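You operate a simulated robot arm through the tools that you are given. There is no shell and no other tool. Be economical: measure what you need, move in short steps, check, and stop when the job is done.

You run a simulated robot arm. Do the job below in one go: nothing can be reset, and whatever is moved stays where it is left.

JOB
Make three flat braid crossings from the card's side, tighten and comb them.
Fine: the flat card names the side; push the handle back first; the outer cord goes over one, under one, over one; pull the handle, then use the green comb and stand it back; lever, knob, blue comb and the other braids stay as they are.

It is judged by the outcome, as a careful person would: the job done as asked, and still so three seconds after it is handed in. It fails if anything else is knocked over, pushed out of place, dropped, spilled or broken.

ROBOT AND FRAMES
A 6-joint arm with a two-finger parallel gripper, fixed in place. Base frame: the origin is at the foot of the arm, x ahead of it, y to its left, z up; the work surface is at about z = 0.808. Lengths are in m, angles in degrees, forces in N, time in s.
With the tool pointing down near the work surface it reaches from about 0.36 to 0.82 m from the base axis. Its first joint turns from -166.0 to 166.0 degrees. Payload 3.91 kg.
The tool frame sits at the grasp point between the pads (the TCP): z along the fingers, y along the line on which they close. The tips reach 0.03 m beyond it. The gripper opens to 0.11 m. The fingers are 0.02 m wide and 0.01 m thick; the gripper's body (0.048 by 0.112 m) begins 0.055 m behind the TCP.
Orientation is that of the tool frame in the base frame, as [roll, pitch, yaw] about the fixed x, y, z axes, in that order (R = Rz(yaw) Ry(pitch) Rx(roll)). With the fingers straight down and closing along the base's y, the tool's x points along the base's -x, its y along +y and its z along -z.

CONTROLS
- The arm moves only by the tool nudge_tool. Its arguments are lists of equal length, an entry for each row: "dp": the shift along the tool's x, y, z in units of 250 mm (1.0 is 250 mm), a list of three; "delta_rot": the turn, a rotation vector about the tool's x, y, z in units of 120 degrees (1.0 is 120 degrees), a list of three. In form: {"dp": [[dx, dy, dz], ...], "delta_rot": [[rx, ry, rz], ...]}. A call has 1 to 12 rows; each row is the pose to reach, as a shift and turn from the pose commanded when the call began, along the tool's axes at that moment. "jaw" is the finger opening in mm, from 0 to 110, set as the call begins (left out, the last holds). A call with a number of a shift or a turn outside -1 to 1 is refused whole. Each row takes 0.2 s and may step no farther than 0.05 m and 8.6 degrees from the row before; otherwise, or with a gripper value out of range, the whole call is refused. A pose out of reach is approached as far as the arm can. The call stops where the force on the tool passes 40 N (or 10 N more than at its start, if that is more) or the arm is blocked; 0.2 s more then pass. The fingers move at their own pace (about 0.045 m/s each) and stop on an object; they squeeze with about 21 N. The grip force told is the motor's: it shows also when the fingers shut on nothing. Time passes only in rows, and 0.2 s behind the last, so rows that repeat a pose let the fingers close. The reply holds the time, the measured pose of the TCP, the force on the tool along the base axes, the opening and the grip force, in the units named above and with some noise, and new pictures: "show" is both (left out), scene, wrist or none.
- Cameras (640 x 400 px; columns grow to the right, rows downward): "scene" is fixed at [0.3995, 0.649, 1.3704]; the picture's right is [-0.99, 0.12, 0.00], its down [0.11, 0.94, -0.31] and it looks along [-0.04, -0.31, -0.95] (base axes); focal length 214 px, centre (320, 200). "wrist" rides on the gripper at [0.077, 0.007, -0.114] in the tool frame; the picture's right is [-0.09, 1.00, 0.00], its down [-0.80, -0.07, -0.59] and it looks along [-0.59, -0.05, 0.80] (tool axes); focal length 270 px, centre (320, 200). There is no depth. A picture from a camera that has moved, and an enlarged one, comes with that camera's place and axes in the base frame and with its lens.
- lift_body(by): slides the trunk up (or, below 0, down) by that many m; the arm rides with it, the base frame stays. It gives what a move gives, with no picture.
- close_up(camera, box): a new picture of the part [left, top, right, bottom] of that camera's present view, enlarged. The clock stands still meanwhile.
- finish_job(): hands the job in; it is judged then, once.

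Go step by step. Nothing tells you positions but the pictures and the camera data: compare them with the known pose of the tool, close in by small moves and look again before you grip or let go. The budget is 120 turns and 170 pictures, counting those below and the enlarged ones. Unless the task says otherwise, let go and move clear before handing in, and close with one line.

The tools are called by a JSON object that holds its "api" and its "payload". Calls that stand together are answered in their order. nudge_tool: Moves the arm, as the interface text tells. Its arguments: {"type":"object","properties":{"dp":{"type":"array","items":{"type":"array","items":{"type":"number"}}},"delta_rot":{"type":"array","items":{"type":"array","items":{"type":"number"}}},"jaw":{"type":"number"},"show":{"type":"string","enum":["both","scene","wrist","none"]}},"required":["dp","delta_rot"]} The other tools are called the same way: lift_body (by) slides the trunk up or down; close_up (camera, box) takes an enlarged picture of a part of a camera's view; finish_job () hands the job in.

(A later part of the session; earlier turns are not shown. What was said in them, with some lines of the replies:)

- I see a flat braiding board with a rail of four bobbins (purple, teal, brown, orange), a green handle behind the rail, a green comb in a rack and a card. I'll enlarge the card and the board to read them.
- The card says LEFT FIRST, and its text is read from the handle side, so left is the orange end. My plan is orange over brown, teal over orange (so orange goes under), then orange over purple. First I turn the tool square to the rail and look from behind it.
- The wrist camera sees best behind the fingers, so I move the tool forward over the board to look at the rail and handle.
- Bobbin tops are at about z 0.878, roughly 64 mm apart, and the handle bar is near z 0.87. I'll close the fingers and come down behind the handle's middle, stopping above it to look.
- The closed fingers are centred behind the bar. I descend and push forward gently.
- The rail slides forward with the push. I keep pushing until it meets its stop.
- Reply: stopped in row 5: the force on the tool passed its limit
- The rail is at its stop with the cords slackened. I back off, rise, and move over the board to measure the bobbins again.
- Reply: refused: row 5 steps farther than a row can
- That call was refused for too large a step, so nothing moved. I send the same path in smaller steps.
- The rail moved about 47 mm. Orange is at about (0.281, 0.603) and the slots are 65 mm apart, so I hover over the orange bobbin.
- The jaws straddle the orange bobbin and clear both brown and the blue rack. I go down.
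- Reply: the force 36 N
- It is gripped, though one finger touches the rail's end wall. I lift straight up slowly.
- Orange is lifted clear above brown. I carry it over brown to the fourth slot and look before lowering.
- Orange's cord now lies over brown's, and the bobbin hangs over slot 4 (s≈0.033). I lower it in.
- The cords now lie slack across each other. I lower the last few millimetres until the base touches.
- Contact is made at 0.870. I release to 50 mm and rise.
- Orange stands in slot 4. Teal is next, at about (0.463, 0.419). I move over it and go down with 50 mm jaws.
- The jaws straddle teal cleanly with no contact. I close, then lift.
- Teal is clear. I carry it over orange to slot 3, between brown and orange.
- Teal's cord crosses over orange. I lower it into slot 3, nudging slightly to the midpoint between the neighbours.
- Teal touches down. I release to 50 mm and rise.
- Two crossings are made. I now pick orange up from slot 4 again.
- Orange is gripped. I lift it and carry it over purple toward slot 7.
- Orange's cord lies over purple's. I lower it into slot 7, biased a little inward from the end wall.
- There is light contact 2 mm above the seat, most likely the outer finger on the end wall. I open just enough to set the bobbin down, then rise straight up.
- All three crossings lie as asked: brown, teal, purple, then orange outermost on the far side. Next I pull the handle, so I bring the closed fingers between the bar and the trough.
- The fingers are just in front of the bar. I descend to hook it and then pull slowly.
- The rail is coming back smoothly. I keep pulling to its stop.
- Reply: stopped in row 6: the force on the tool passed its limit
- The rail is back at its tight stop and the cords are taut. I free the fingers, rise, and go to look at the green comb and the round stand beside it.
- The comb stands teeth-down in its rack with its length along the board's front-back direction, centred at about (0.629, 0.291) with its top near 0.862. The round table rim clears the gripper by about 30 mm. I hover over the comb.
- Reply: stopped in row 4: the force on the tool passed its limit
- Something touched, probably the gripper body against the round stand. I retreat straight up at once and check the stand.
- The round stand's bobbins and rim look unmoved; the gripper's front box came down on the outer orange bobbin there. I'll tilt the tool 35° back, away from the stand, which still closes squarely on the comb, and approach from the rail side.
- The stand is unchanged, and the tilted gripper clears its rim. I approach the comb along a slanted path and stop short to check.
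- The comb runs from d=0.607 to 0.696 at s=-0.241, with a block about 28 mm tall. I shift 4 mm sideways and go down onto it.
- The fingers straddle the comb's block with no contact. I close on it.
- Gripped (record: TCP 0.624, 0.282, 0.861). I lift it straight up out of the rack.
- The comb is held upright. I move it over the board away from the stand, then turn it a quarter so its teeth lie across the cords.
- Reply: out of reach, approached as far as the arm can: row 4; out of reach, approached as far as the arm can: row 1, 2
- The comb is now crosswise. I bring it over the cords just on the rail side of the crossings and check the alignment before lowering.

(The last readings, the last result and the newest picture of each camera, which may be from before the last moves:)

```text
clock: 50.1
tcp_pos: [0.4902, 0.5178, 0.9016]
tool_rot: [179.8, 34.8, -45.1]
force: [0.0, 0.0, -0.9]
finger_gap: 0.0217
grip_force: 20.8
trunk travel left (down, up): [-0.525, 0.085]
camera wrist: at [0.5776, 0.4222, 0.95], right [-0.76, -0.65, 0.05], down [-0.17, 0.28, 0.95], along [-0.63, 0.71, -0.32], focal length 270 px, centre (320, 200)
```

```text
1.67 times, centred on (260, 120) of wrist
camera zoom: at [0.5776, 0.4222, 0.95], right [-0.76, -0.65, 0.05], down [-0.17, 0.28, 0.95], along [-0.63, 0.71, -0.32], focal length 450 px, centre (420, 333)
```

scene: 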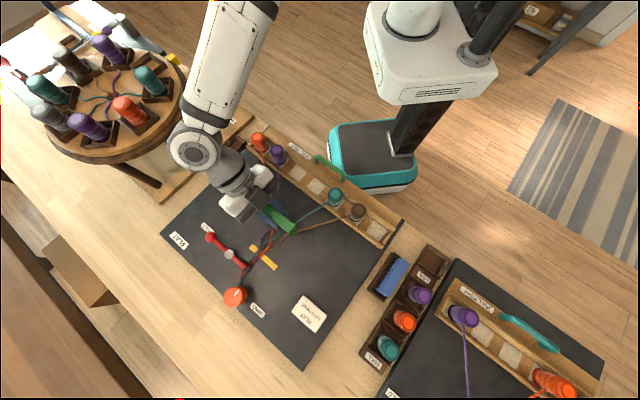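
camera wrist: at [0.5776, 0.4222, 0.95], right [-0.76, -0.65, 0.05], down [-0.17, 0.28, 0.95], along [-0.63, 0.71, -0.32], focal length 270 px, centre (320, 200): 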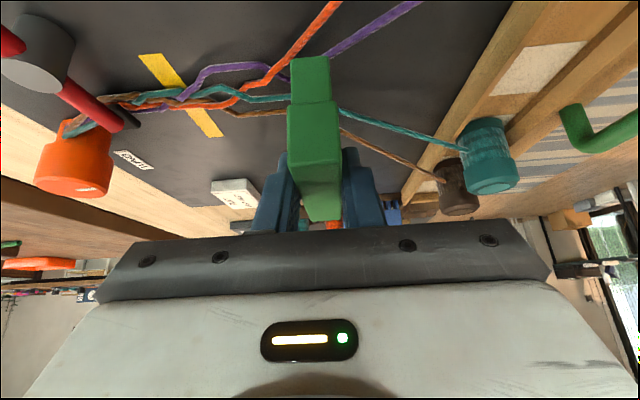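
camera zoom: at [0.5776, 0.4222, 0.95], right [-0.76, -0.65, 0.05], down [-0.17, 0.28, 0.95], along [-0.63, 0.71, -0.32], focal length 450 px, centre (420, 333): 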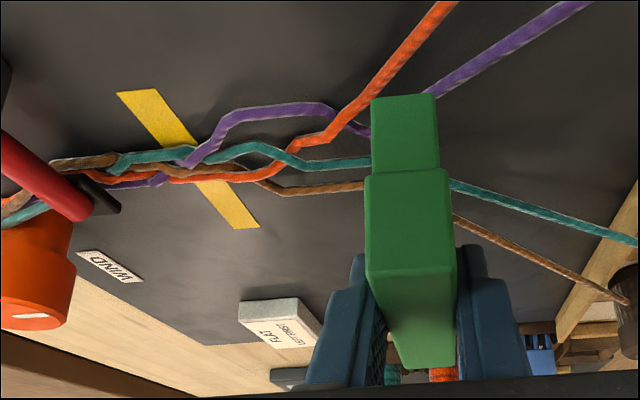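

The comb sits just behind the first crossing. I step back 12 mm and lower the teeth to the board.

{"api": "nudge_tool", "payload": {"dp": [[0.0, 0.05, 0], [0.03, 0.05, 0.045], [0.06, 0.05, 0.088], [0.082, 0.05, 0.118]], "delta_rot": [[0, 0, 0], [0, 0, 0], [0, 0, 0], [0, 0, 0]]}}

{"api": "close_up", "payload": {"camera": "wrist", "box": [80, 0, 440, 240]}}

{"api": "close_up", "payload": {"camera": "scene", "box": [210, 170, 330, 280]}}

```text
clock: 51.1
tcp_pos: [0.4809, 0.5095, 0.8661]
tool_rot: [-179.9, 34.9, -45.2]
force: [-1.8, 0.7, 17.3]
finger_gap: 0.0216
grip_force: 21.4
trunk travel left (down, up): [-0.525, 0.085]
camera wrist: at [0.5682, 0.4131, 0.9157], right [-0.76, -0.65, 0.05], down [-0.17, 0.27, 0.95], along [-0.63, 0.71, -0.32], focal length 270 px, centre (320, 200)
```

scene: 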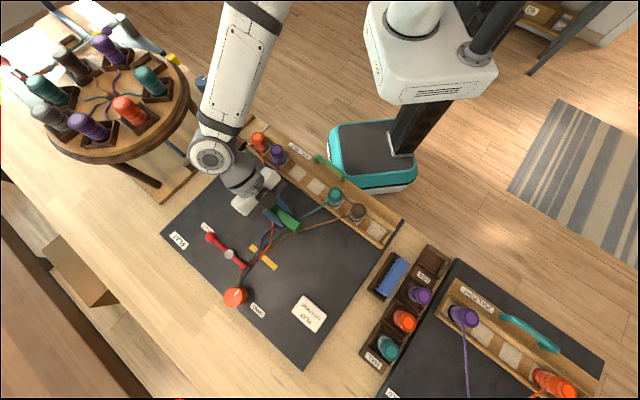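
wrist: 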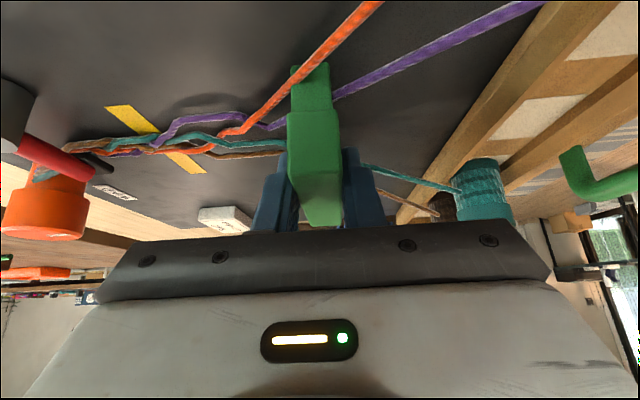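

```text
1.67 times, centred on (260, 120) of wrist
camera zoom: at [0.5682, 0.4131, 0.9157], right [-0.76, -0.65, 0.05], down [-0.17, 0.27, 0.95], along [-0.63, 0.71, -0.32], focal length 450 px, centre (420, 333)
```

zoom: 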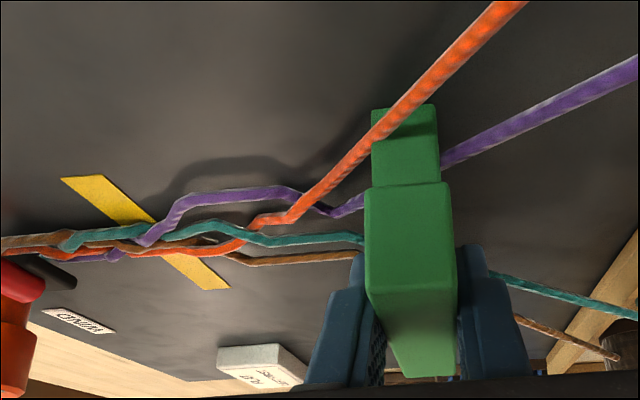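

```text
3.64 times, centred on (270, 225) of scene
camera zoom: at [0.3995, 0.649, 1.3704], right [-0.99, 0.12, 0.0], down [0.11, 0.94, -0.31], along [-0.04, -0.31, -0.95], focal length 780 px, centre (502, 109)
```

zoom: 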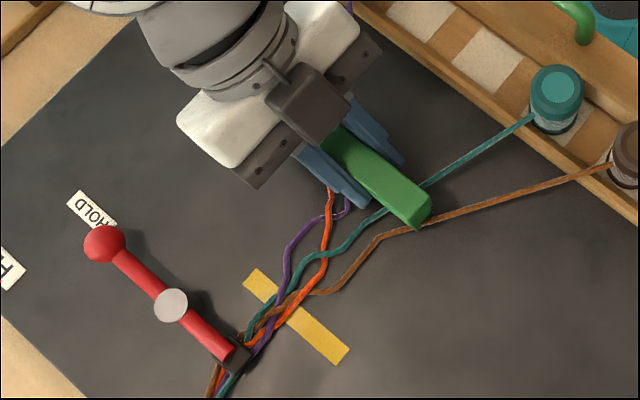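

The teeth touch the board, but orange just escapes past the comb's end. I lift, shift toward orange and a little nearer the crossings where the cords are closer together, and lower again.

{"api": "nudge_tool", "payload": {"dp": [[-0.068, 0, -0.098], [-0.048, -0.066, -0.112], [-0.01, -0.066, -0.06], [0.015, -0.066, -0.02]], "delta_rot": [[0, 0, 0], [0, 0, 0], [0, 0, 0], [0, 0, 0]], "show": "none"}}

{"api": "close_up", "payload": {"camera": "wrist", "box": [80, 0, 440, 240]}}

{"api": "close_up", "payload": {"camera": "scene", "box": [210, 170, 330, 280]}}

```text
clock: 52.1
tcp_pos: [0.4973, 0.5172, 0.8675]
tool_rot: [179.9, 34.8, -45.4]
force: [-0.2, 0.3, -0.3]
finger_gap: 0.0214
grip_force: 21.2
trunk travel left (down, up): [-0.525, 0.085]
```

```text
1.67 times, centred on (260, 120) of wrist
camera zoom: at [0.5845, 0.4206, 0.916], right [-0.76, -0.65, 0.05], down [-0.17, 0.28, 0.95], along [-0.63, 0.71, -0.32], focal length 450 px, centre (420, 333)
```

zoom: 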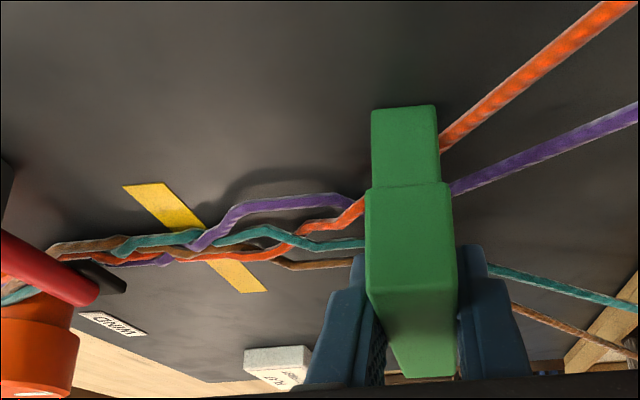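

```text
3.64 times, centred on (270, 225) of scene
camera zoom: at [0.3995, 0.649, 1.3704], right [-0.99, 0.12, 0.0], down [0.11, 0.94, -0.31], along [-0.04, -0.31, -0.95], focal length 780 px, centre (502, 109)
```

zoom: 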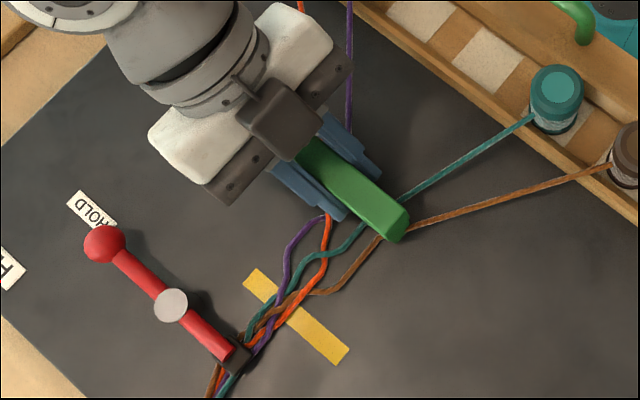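

All four cords now pass under the comb and the teeth are at the board. I stroke slowly toward the yellow mark.

{"api": "nudge_tool", "payload": {"dp": [[-0.006, -0.036, 0.004], [-0.012, -0.072, 0.008], [-0.018, -0.108, 0.012], [-0.024, -0.144, 0.016], [-0.03, -0.18, 0.02], [-0.036, -0.216, 0.024], [-0.041, -0.25, 0.028]], "delta_rot": [[0, 0, 0], [0, 0, 0], [0, 0, 0], [0, 0, 0], [0, 0, 0], [0, 0, 0], [0, 0, 0]]}}

{"api": "close_up", "payload": {"camera": "wrist", "box": [80, 0, 440, 240]}}

{"api": "close_up", "payload": {"camera": "scene", "box": [210, 170, 330, 280]}}

```text
clock: 53.7
tcp_pos: [0.5298, 0.5692, 0.8668]
tool_rot: [179.8, 34.8, -45.3]
force: [-8.3, -8.2, -0.4]
finger_gap: 0.0214
grip_force: 21.4
trunk travel left (down, up): [-0.525, 0.085]
camera wrist: at [0.6177, 0.4729, 0.9159], right [-0.76, -0.65, 0.05], down [-0.17, 0.28, 0.95], along [-0.63, 0.71, -0.32], focal length 270 px, centre (320, 200)
```

scene: 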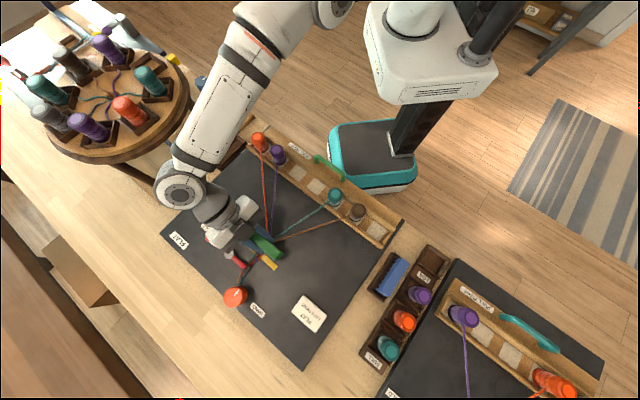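
wrist: 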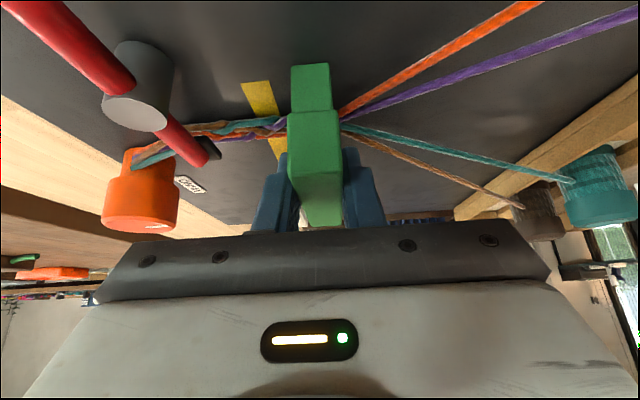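

```text
1.67 times, centred on (260, 120) of wrist
camera zoom: at [0.6177, 0.4729, 0.9159], right [-0.76, -0.65, 0.05], down [-0.17, 0.28, 0.95], along [-0.63, 0.71, -0.32], focal length 450 px, centre (420, 333)
```

zoom: 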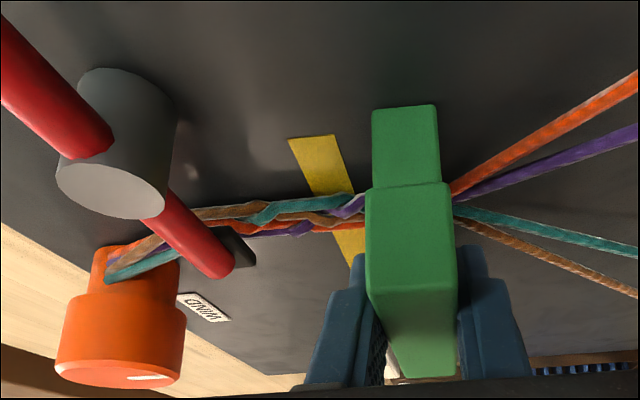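

```text
3.64 times, centred on (270, 225) of scene
camera zoom: at [0.3995, 0.649, 1.3704], right [-0.99, 0.12, 0.0], down [0.11, 0.94, -0.31], along [-0.04, -0.31, -0.95], focal length 780 px, centre (502, 109)
```

zoom: 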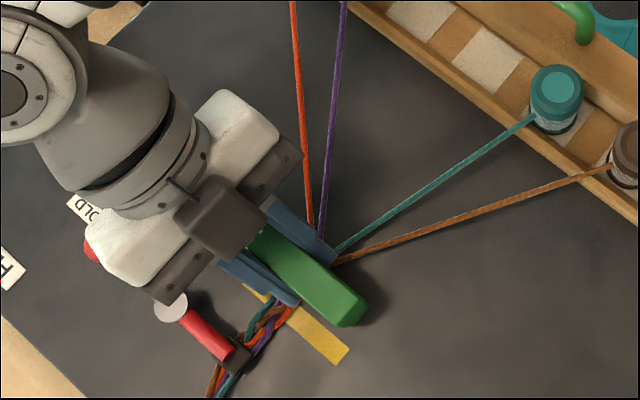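

The crossings pack neatly against the mark, with about 12 N of resistance. I give one small further beat, then back off and lift.

{"api": "nudge_tool", "payload": {"dp": [[0, -0.012, 0], [0, -0.024, 0], [0, -0.032, 0], [0, -0.032, 0]], "delta_rot": [[0, 0, 0], [0, 0, 0], [0, 0, 0], [0, 0, 0]], "show": "none"}}

{"api": "close_up", "payload": {"camera": "wrist", "box": [80, 0, 440, 240]}}

```text
clock: 54.7
tcp_pos: [0.5361, 0.5737, 0.8683]
tool_rot: [179.9, 34.8, -45.4]
force: [-8.3, -8.4, -0.6]
finger_gap: 0.0214
grip_force: 21.5
trunk travel left (down, up): [-0.525, 0.085]
```

```text
1.67 times, centred on (260, 120) of wrist
camera zoom: at [0.6246, 0.4779, 0.9161], right [-0.76, -0.65, 0.05], down [-0.17, 0.28, 0.95], along [-0.63, 0.71, -0.32], focal length 450 px, centre (420, 333)
```

zoom: 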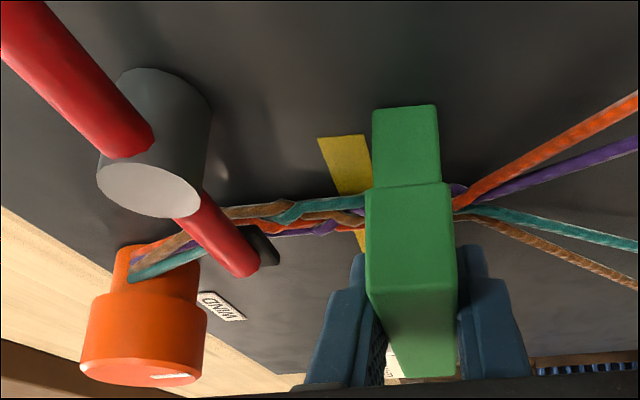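

The force is steady, so the beat is complete. I lift the comb straight up and inspect the braid.

{"api": "nudge_tool", "payload": {"dp": [[-0.05, 0.0, -0.072], [-0.11, 0, -0.157], [-0.16, 0.06, -0.23], [-0.206, 0.2, -0.295], [-0.206, 0.38, -0.295]], "delta_rot": [[0, 0, 0], [0, 0, 0], [0, 0, 0], [0, 0, 0], [0, 0, 0]]}}

{"api": "close_up", "payload": {"camera": "scene", "box": [210, 200, 310, 290]}}

{"api": "close_up", "payload": {"camera": "wrist", "box": [0, 0, 360, 200]}}

```text
clock: 55.9
tcp_pos: [0.4712, 0.5058, 0.9568]
tool_rot: [179.8, 34.8, -45.3]
force: [0.4, 0.7, -0.6]
finger_gap: 0.0213
grip_force: 20.6
trunk travel left (down, up): [-0.525, 0.085]
camera wrist: at [0.5587, 0.4104, 1.0064], right [-0.76, -0.65, 0.05], down [-0.17, 0.28, 0.95], along [-0.63, 0.71, -0.32], focal length 270 px, centre (320, 200)
```

scene: 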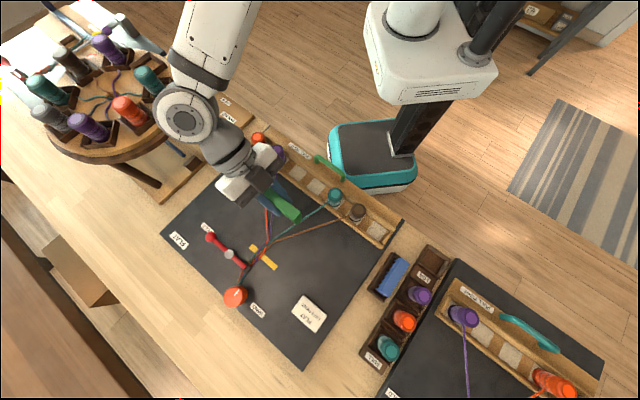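
wrist: 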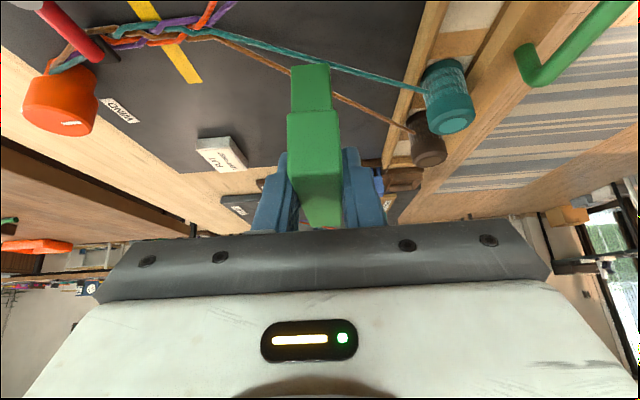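

```text
4.44 times, centred on (260, 245) of scene
camera zoom: at [0.3995, 0.649, 1.3704], right [-0.99, 0.12, 0.0], down [0.11, 0.94, -0.31], along [-0.04, -0.31, -0.95], focal length 953 px, centre (587, 0)
```

zoom: 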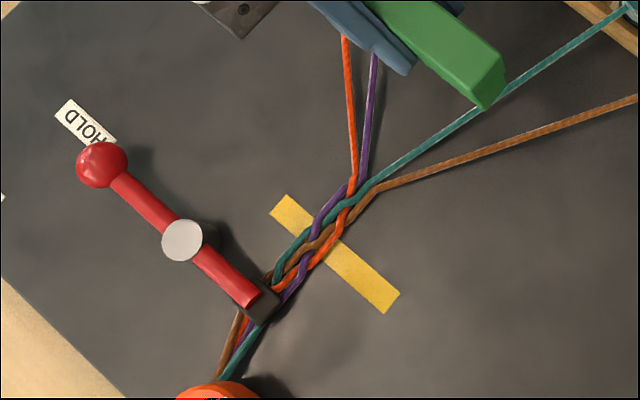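

```text
1.78 times, centred on (180, 100) of wrist
camera zoom: at [0.5587, 0.4104, 1.0064], right [-0.76, -0.65, 0.05], down [-0.17, 0.28, 0.95], along [-0.63, 0.71, -0.32], focal length 480 px, centre (569, 378)
```

zoom: 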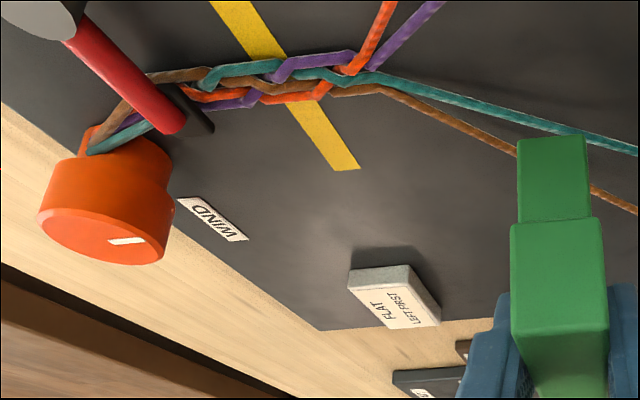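

The packed braid shows orange over brown, under teal and over purple. Now I turn the comb back and return it to its rack.

{"api": "nudge_tool", "payload": {"dp": [[0.115, 0.06, -0.08], [0.23, 0.12, -0.16]], "delta_rot": [[0, 0, 0], [0, 0, 0]], "show": "none"}}

{"api": "nudge_tool", "payload": {"dp": [[0, 0, 0], [0, 0, 0], [0, 0, 0], [0, 0, 0], [0, 0, 0], [0, 0, 0], [0, 0, 0], [0, 0, 0], [0, 0, 0], [0, 0, 0], [0, 0, 0]], "delta_rot": [[0.0391, 0, 0.0558], [0.0782, 0, 0.1117], [0.1173, 0, 0.1675], [0.1564, 0, 0.2234], [0.1955, 0, 0.2792], [0.2346, 0, 0.3351], [0.2737, 0, 0.3909], [0.3128, 0, 0.4468], [0.3519, 0, 0.5026], [0.391, 0, 0.5585], [0.429, 0, 0.6125]]}}

```text
clock: 56.5
tcp_pos: [0.4996, 0.436, 0.9567]
tool_rot: [179.9, 34.9, -45.2]
force: [-0.1, 0.1, -1.0]
finger_gap: 0.0216
grip_force: 20.7
trunk travel left (down, up): [-0.525, 0.085]
```

```text
clock: 58.9
tcp_pos: [0.4985, 0.4358, 0.9577]
tool_rot: [-179.7, 34.8, -135.0]
force: [0.2, 0.2, -0.7]
finger_gap: 0.0215
grip_force: 20.9
trunk travel left (down, up): [-0.525, 0.085]
camera wrist: at [0.4048, 0.3505, 1.0057], right [-0.65, 0.76, 0.05], down [0.27, 0.18, 0.95], along [0.71, 0.63, -0.32], focal length 270 px, centre (320, 200)
```

scene: 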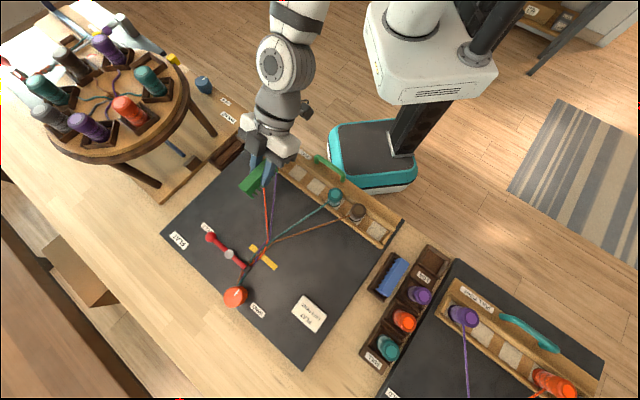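
wrist: 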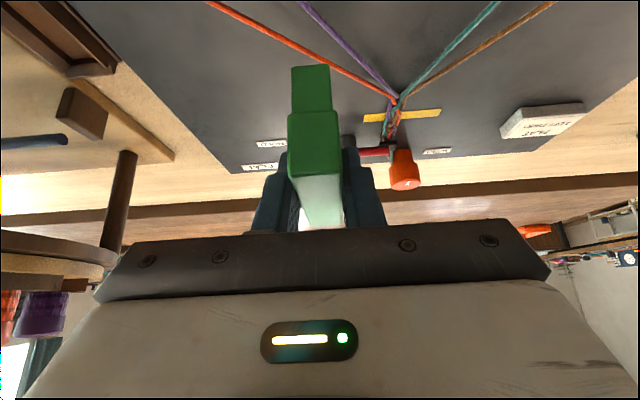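

Now back over the rack, first along the rail side and then sideways.

{"api": "nudge_tool", "payload": {"dp": [[0.066, -0.05, -0.046], [0.066, -0.23, -0.046], [0.066, -0.42, -0.046], [0.066, -0.6, -0.046], [0.066, -0.72, -0.046], [0.066, -0.791, -0.046], [0.066, -0.791, -0.046]], "delta_rot": [[0, 0, 0], [0, 0, 0], [0, 0, 0], [0, 0, 0], [0, 0, 0], [0, 0, 0], [0, 0, 0]]}}

{"api": "close_up", "payload": {"camera": "scene", "box": [170, 80, 270, 160]}}

```text
clock: 60.5
tcp_pos: [0.6225, 0.2841, 0.9595]
tool_rot: [-179.8, 35.0, -134.7]
force: [-0.6, 0.0, -0.5]
finger_gap: 0.0214
grip_force: 20.5
out of reach, approached as far as the arm can: row 1
trunk travel left (down, up): [-0.525, 0.085]
camera wrist: at [0.5289, 0.198, 1.0073], right [-0.65, 0.75, 0.05], down [0.27, 0.18, 0.95], along [0.71, 0.63, -0.32], focal length 270 px, centre (320, 200)
```

scene: 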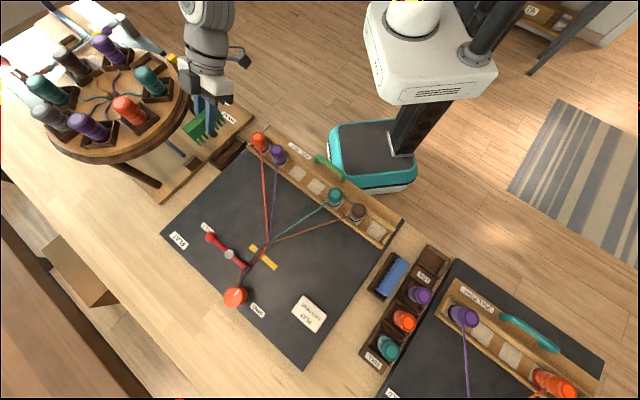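
wrist: 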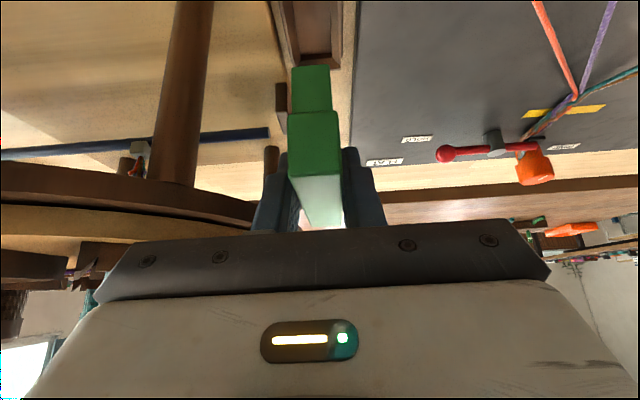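

```text
5.00 times, centred on (220, 120) of scene
camera zoom: at [0.3995, 0.649, 1.3704], right [-0.99, 0.12, 0.0], down [0.11, 0.94, -0.31], along [-0.04, -0.31, -0.95], focal length 1072 px, centre (820, 600)
```

zoom: 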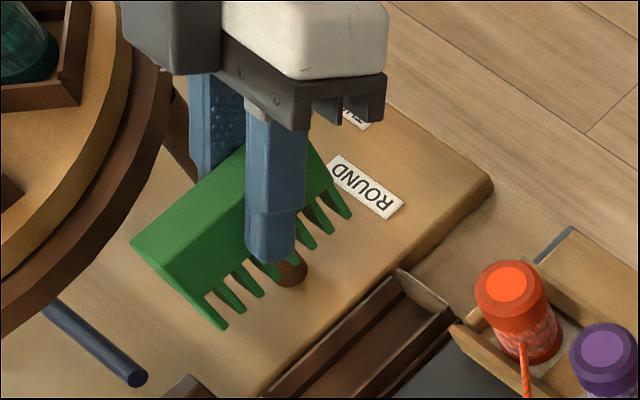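

The comb is over the rack, matching its pick-up position within 3 mm. I correct that and lower it most of the way.

{"api": "nudge_tool", "payload": {"dp": [[0.05, -0.011, 0.072], [0.1, -0.011, 0.144], [0.15, -0.011, 0.216]], "delta_rot": [[0, 0, 0], [0, 0, 0], [0, 0, 0]]}}

{"api": "close_up", "payload": {"camera": "scene", "box": [180, 100, 280, 180]}}

{"api": "close_up", "payload": {"camera": "wrist", "box": [200, 0, 440, 160]}}

```text
clock: 61.3
tcp_pos: [0.6266, 0.2812, 0.892]
tool_rot: [-179.8, 34.9, -134.8]
force: [0.0, -0.2, -0.3]
finger_gap: 0.0214
grip_force: 20.9
trunk travel left (down, up): [-0.525, 0.085]
camera wrist: at [0.5326, 0.1954, 0.9409], right [-0.65, 0.75, 0.05], down [0.27, 0.18, 0.95], along [0.71, 0.63, -0.32], focal length 270 px, centre (320, 200)
```

scene: 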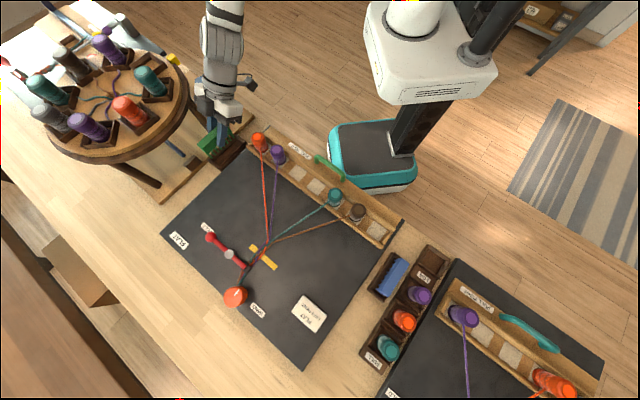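
wrist: 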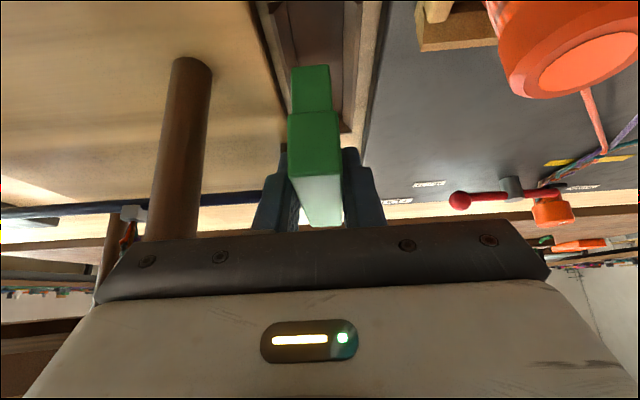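

```text
5.00 times, centred on (230, 140) of scene
camera zoom: at [0.3995, 0.649, 1.3704], right [-0.99, 0.12, 0.0], down [0.11, 0.94, -0.31], along [-0.04, -0.31, -0.95], focal length 1072 px, centre (770, 500)
```

zoom: 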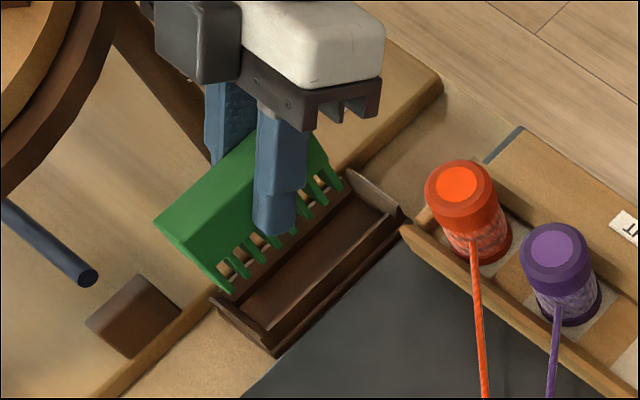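

```text
2.50 times, centred on (320, 80) of wrist
camera zoom: at [0.5326, 0.1954, 0.9409], right [-0.65, 0.75, 0.05], down [0.27, 0.18, 0.95], along [0.71, 0.63, -0.32], focal length 676 px, centre (320, 500)
```

zoom: 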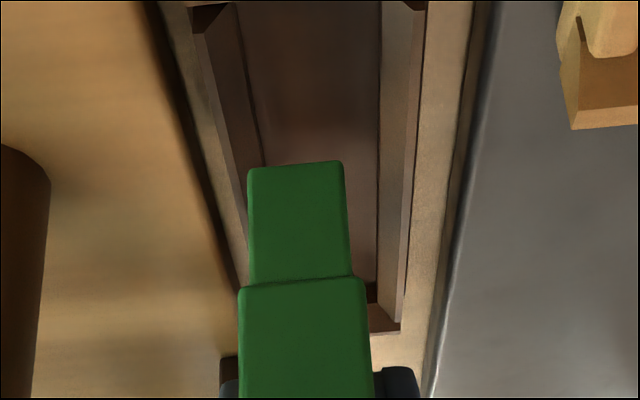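

The comb lines up with the open rack to within about 2 mm. I shift slightly and lower it until it seats.

{"api": "nudge_tool", "payload": {"dp": [[0.022, 0.007, 0.033], [0.045, 0.007, 0.065], [0.062, 0.007, 0.089], [0.07, 0.007, 0.1], [0.077, 0.007, 0.111], [0.084, 0.007, 0.121]], "delta_rot": [[0, 0, 0], [0, 0, 0], [0, 0, 0], [0, 0, 0], [0, 0, 0], [0, 0, 0]]}}

{"api": "close_up", "payload": {"camera": "scene", "box": [180, 100, 280, 180]}}

{"api": "close_up", "payload": {"camera": "wrist", "box": [200, 0, 440, 160]}}

```text
clock: 62.7
tcp_pos: [0.6252, 0.2834, 0.8566]
tool_rot: [-179.7, 35.1, -134.8]
force: [-0.9, -0.1, 11.7]
finger_gap: 0.0214
grip_force: 21.5
trunk travel left (down, up): [-0.525, 0.085]
camera wrist: at [0.5317, 0.196, 0.9051], right [-0.65, 0.75, 0.05], down [0.27, 0.17, 0.95], along [0.71, 0.63, -0.32], focal length 270 px, centre (320, 200)
```

scene: 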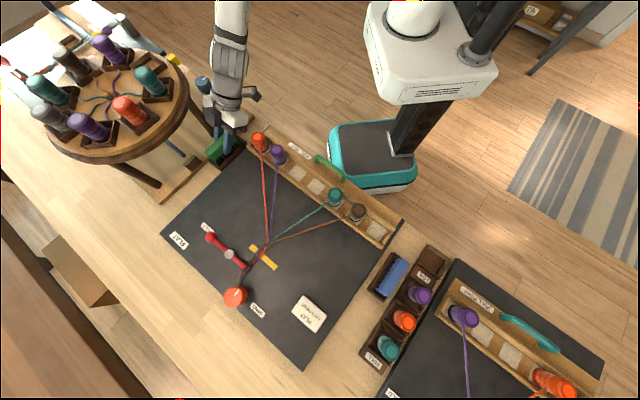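
wrist: 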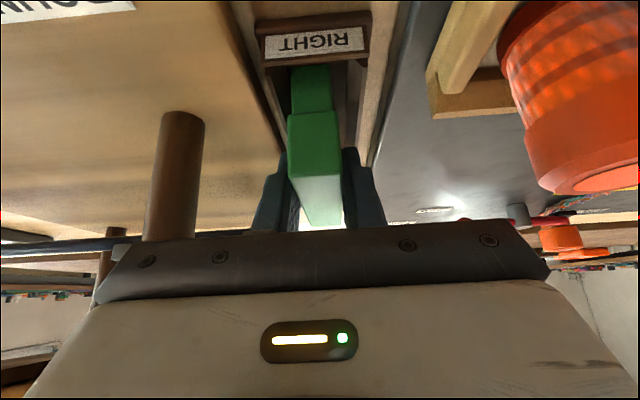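

```text
5.00 times, centred on (230, 140) of scene
camera zoom: at [0.3995, 0.649, 1.3704], right [-0.99, 0.12, 0.0], down [0.11, 0.94, -0.31], along [-0.04, -0.31, -0.95], focal length 1072 px, centre (770, 500)
```

zoom: 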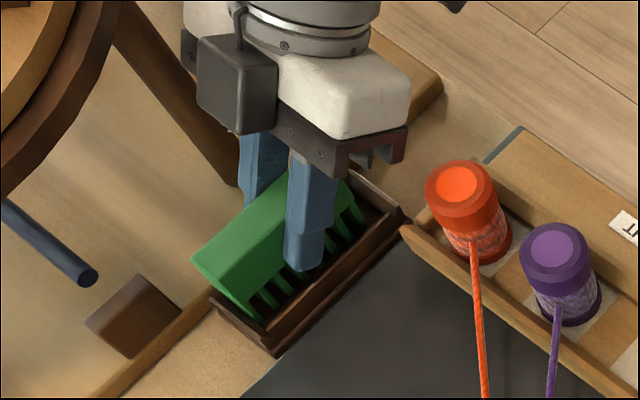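

```text
2.50 times, centred on (320, 80) of wrist
camera zoom: at [0.5317, 0.196, 0.9051], right [-0.65, 0.75, 0.05], down [0.27, 0.17, 0.95], along [0.71, 0.63, -0.32], focal length 676 px, centre (320, 500)
```

zoom: 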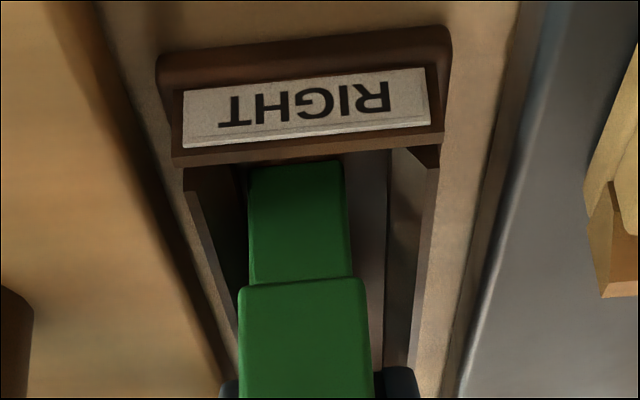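

The comb is seated but about 4 mm toward the far end compared with before. I lift a hair, shift it back 4 mm and set it down again.

{"api": "nudge_tool", "payload": {"dp": [[-0.014, 0, -0.02], [-0.001, 0.002, -0.029], [0.013, 0.002, -0.009], [0.013, 0.002, -0.009]], "delta_rot": [[0, 0, 0], [0, 0, 0], [0, 0, 0], [0, 0, 0]], "show": "none"}}

{"api": "close_up", "payload": {"camera": "scene", "box": [190, 110, 270, 190]}}

```text
clock: 63.7
tcp_pos: [0.6221, 0.2796, 0.8556]
tool_rot: [-179.7, 35.2, -134.9]
force: [1.8, 0.1, 15.4]
finger_gap: 0.0217
grip_force: 20.9
trunk travel left (down, up): [-0.525, 0.085]
```

```text
5.00 times, centred on (230, 150) of scene
camera zoom: at [0.3995, 0.649, 1.3704], right [-0.99, 0.12, 0.0], down [0.11, 0.94, -0.31], along [-0.04, -0.31, -0.95], focal length 1072 px, centre (770, 450)
```

zoom: 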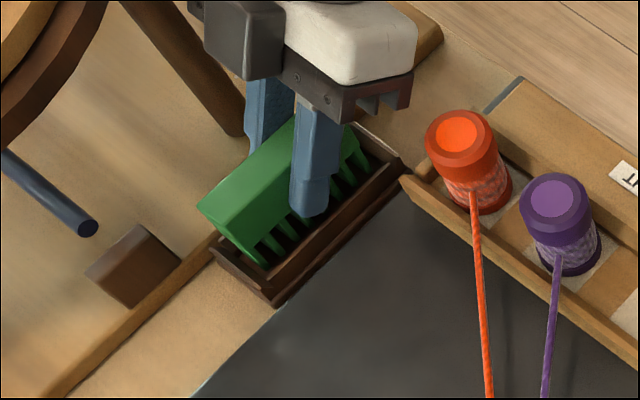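

The comb is back in its original spot to within a couple of millimetres. I open a little and withdraw upward.

{"api": "nudge_tool", "payload": {"dp": [[0, 0, 0], [0, 0, 0], [-0.011, 0, -0.016], [-0.04, 0, -0.06], [-0.09, 0, -0.13], [-0.15, 0, -0.22], [-0.15, 0, -0.36]], "delta_rot": [[0, 0, 0], [0, 0, 0], [0, 0, 0], [0, 0, 0], [0, 0, 0], [0, 0, 0], [0, 0, 0]], "jaw": 31}}

{"api": "close_up", "payload": {"camera": "scene", "box": [190, 110, 270, 190]}}

```text
clock: 65.3
tcp_pos: [0.6057, 0.2664, 0.9505]
tool_rot: [-179.7, 34.9, -134.8]
force: [0.0, -0.1, 0.0]
finger_gap: 0.0309
grip_force: 0.1
trunk travel left (down, up): [-0.525, 0.085]
camera wrist: at [0.5105, 0.1798, 0.9998], right [-0.65, 0.76, 0.05], down [0.27, 0.18, 0.95], along [0.71, 0.63, -0.32], focal length 270 px, centre (320, 200)
```

scene: 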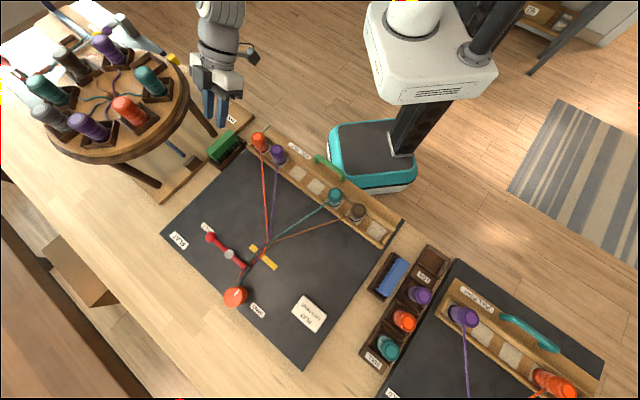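
wrist: 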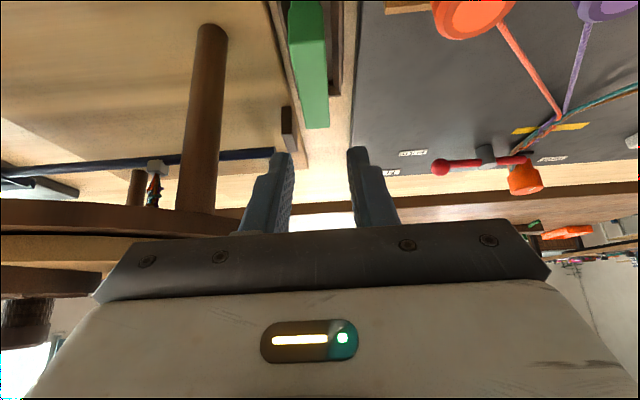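

```text
5.00 times, centred on (230, 150) of scene
camera zoom: at [0.3995, 0.649, 1.3704], right [-0.99, 0.12, 0.0], down [0.11, 0.94, -0.31], along [-0.04, -0.31, -0.95], focal length 1072 px, centre (770, 450)
```

zoom: 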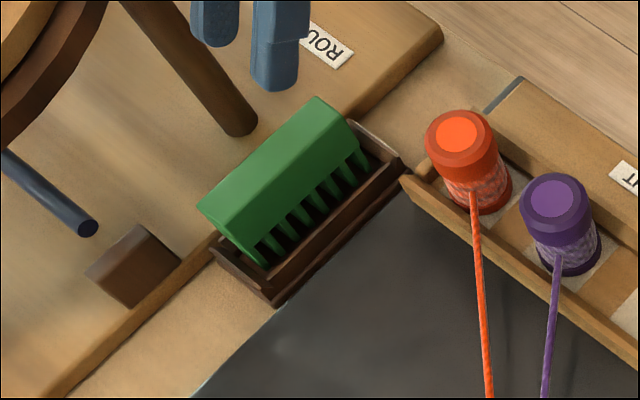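

The comb stands in its rack. I move the arm clear and take a last look at everything.

{"api": "nudge_tool", "payload": {"dp": [[-0.05, 0.05, -0.12], [-0.1, 0.15, -0.22], [-0.15, 0.28, -0.32], [-0.18, 0.42, -0.42]], "delta_rot": [[0, 0, 0], [0, 0, 0], [0, 0, 0], [0, 0, 0]]}}

{"api": "close_up", "payload": {"camera": "scene", "box": [200, 120, 400, 290]}}

{"api": "close_up", "payload": {"camera": "scene", "box": [20, 10, 240, 200]}}

```text
clock: 66.3
tcp_pos: [0.5153, 0.3241, 1.0636]
tool_rot: [-179.7, 35.0, -134.8]
force: [0.5, -0.7, -0.1]
finger_gap: 0.031
grip_force: 0.1
trunk travel left (down, up): [-0.525, 0.085]
camera wrist: at [0.4213, 0.2373, 1.1115], right [-0.66, 0.75, 0.05], down [0.27, 0.18, 0.95], along [0.71, 0.63, -0.32], focal length 270 px, centre (320, 200)
```

scene: 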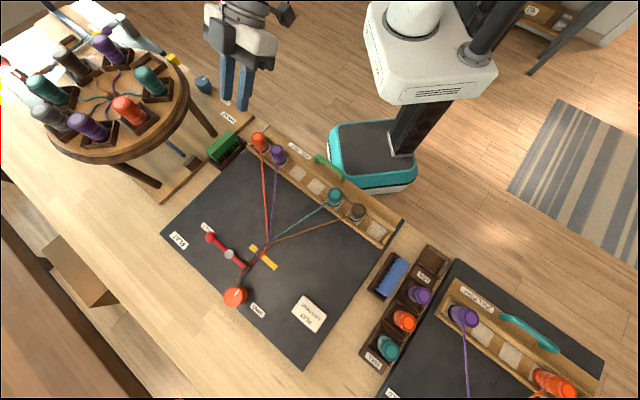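
wrist: 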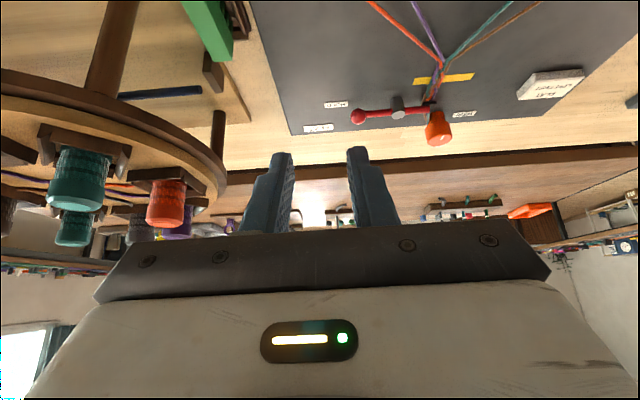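

```text
2.35 times, centred on (300, 205) of scene
camera zoom: at [0.3995, 0.649, 1.3704], right [-0.99, 0.12, 0.0], down [0.11, 0.94, -0.31], along [-0.04, -0.31, -0.95], focal length 505 px, centre (367, 188)
```

zoom: 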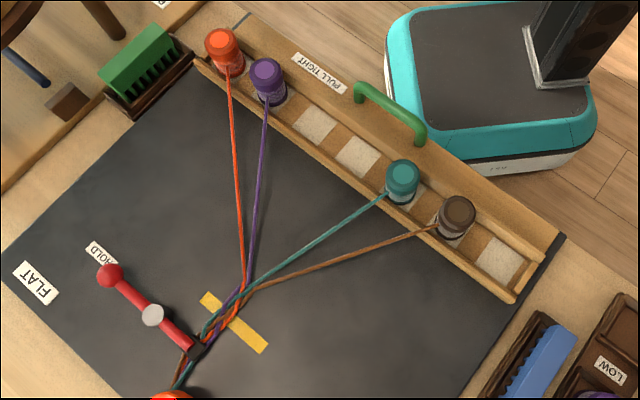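

```text
2.11 times, centred on (130, 105) of scene
camera zoom: at [0.3995, 0.649, 1.3704], right [-0.99, 0.12, 0.0], down [0.11, 0.94, -0.31], along [-0.04, -0.31, -0.95], focal length 452 px, centre (720, 400)
```

zoom: 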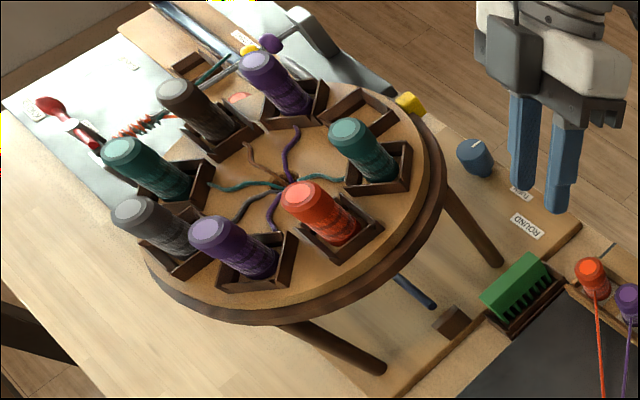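

The braid is packed and taut, the rail is at its stop, the comb is standing, and everything else is where it started. I hand the job in.

{"api": "finish_job", "payload": {}}

```text
The job is handed in.
```

I made the three flat crossings from the left: orange over brown, under teal and over purple. I then pulled the handle tight, combed the braid to the yellow mark and stood the green comb back in its rack. On the first approach to the comb, the gripper briefly touched something, most likely the round stand; I backed off, and nothing there looks moved in the later pictures.
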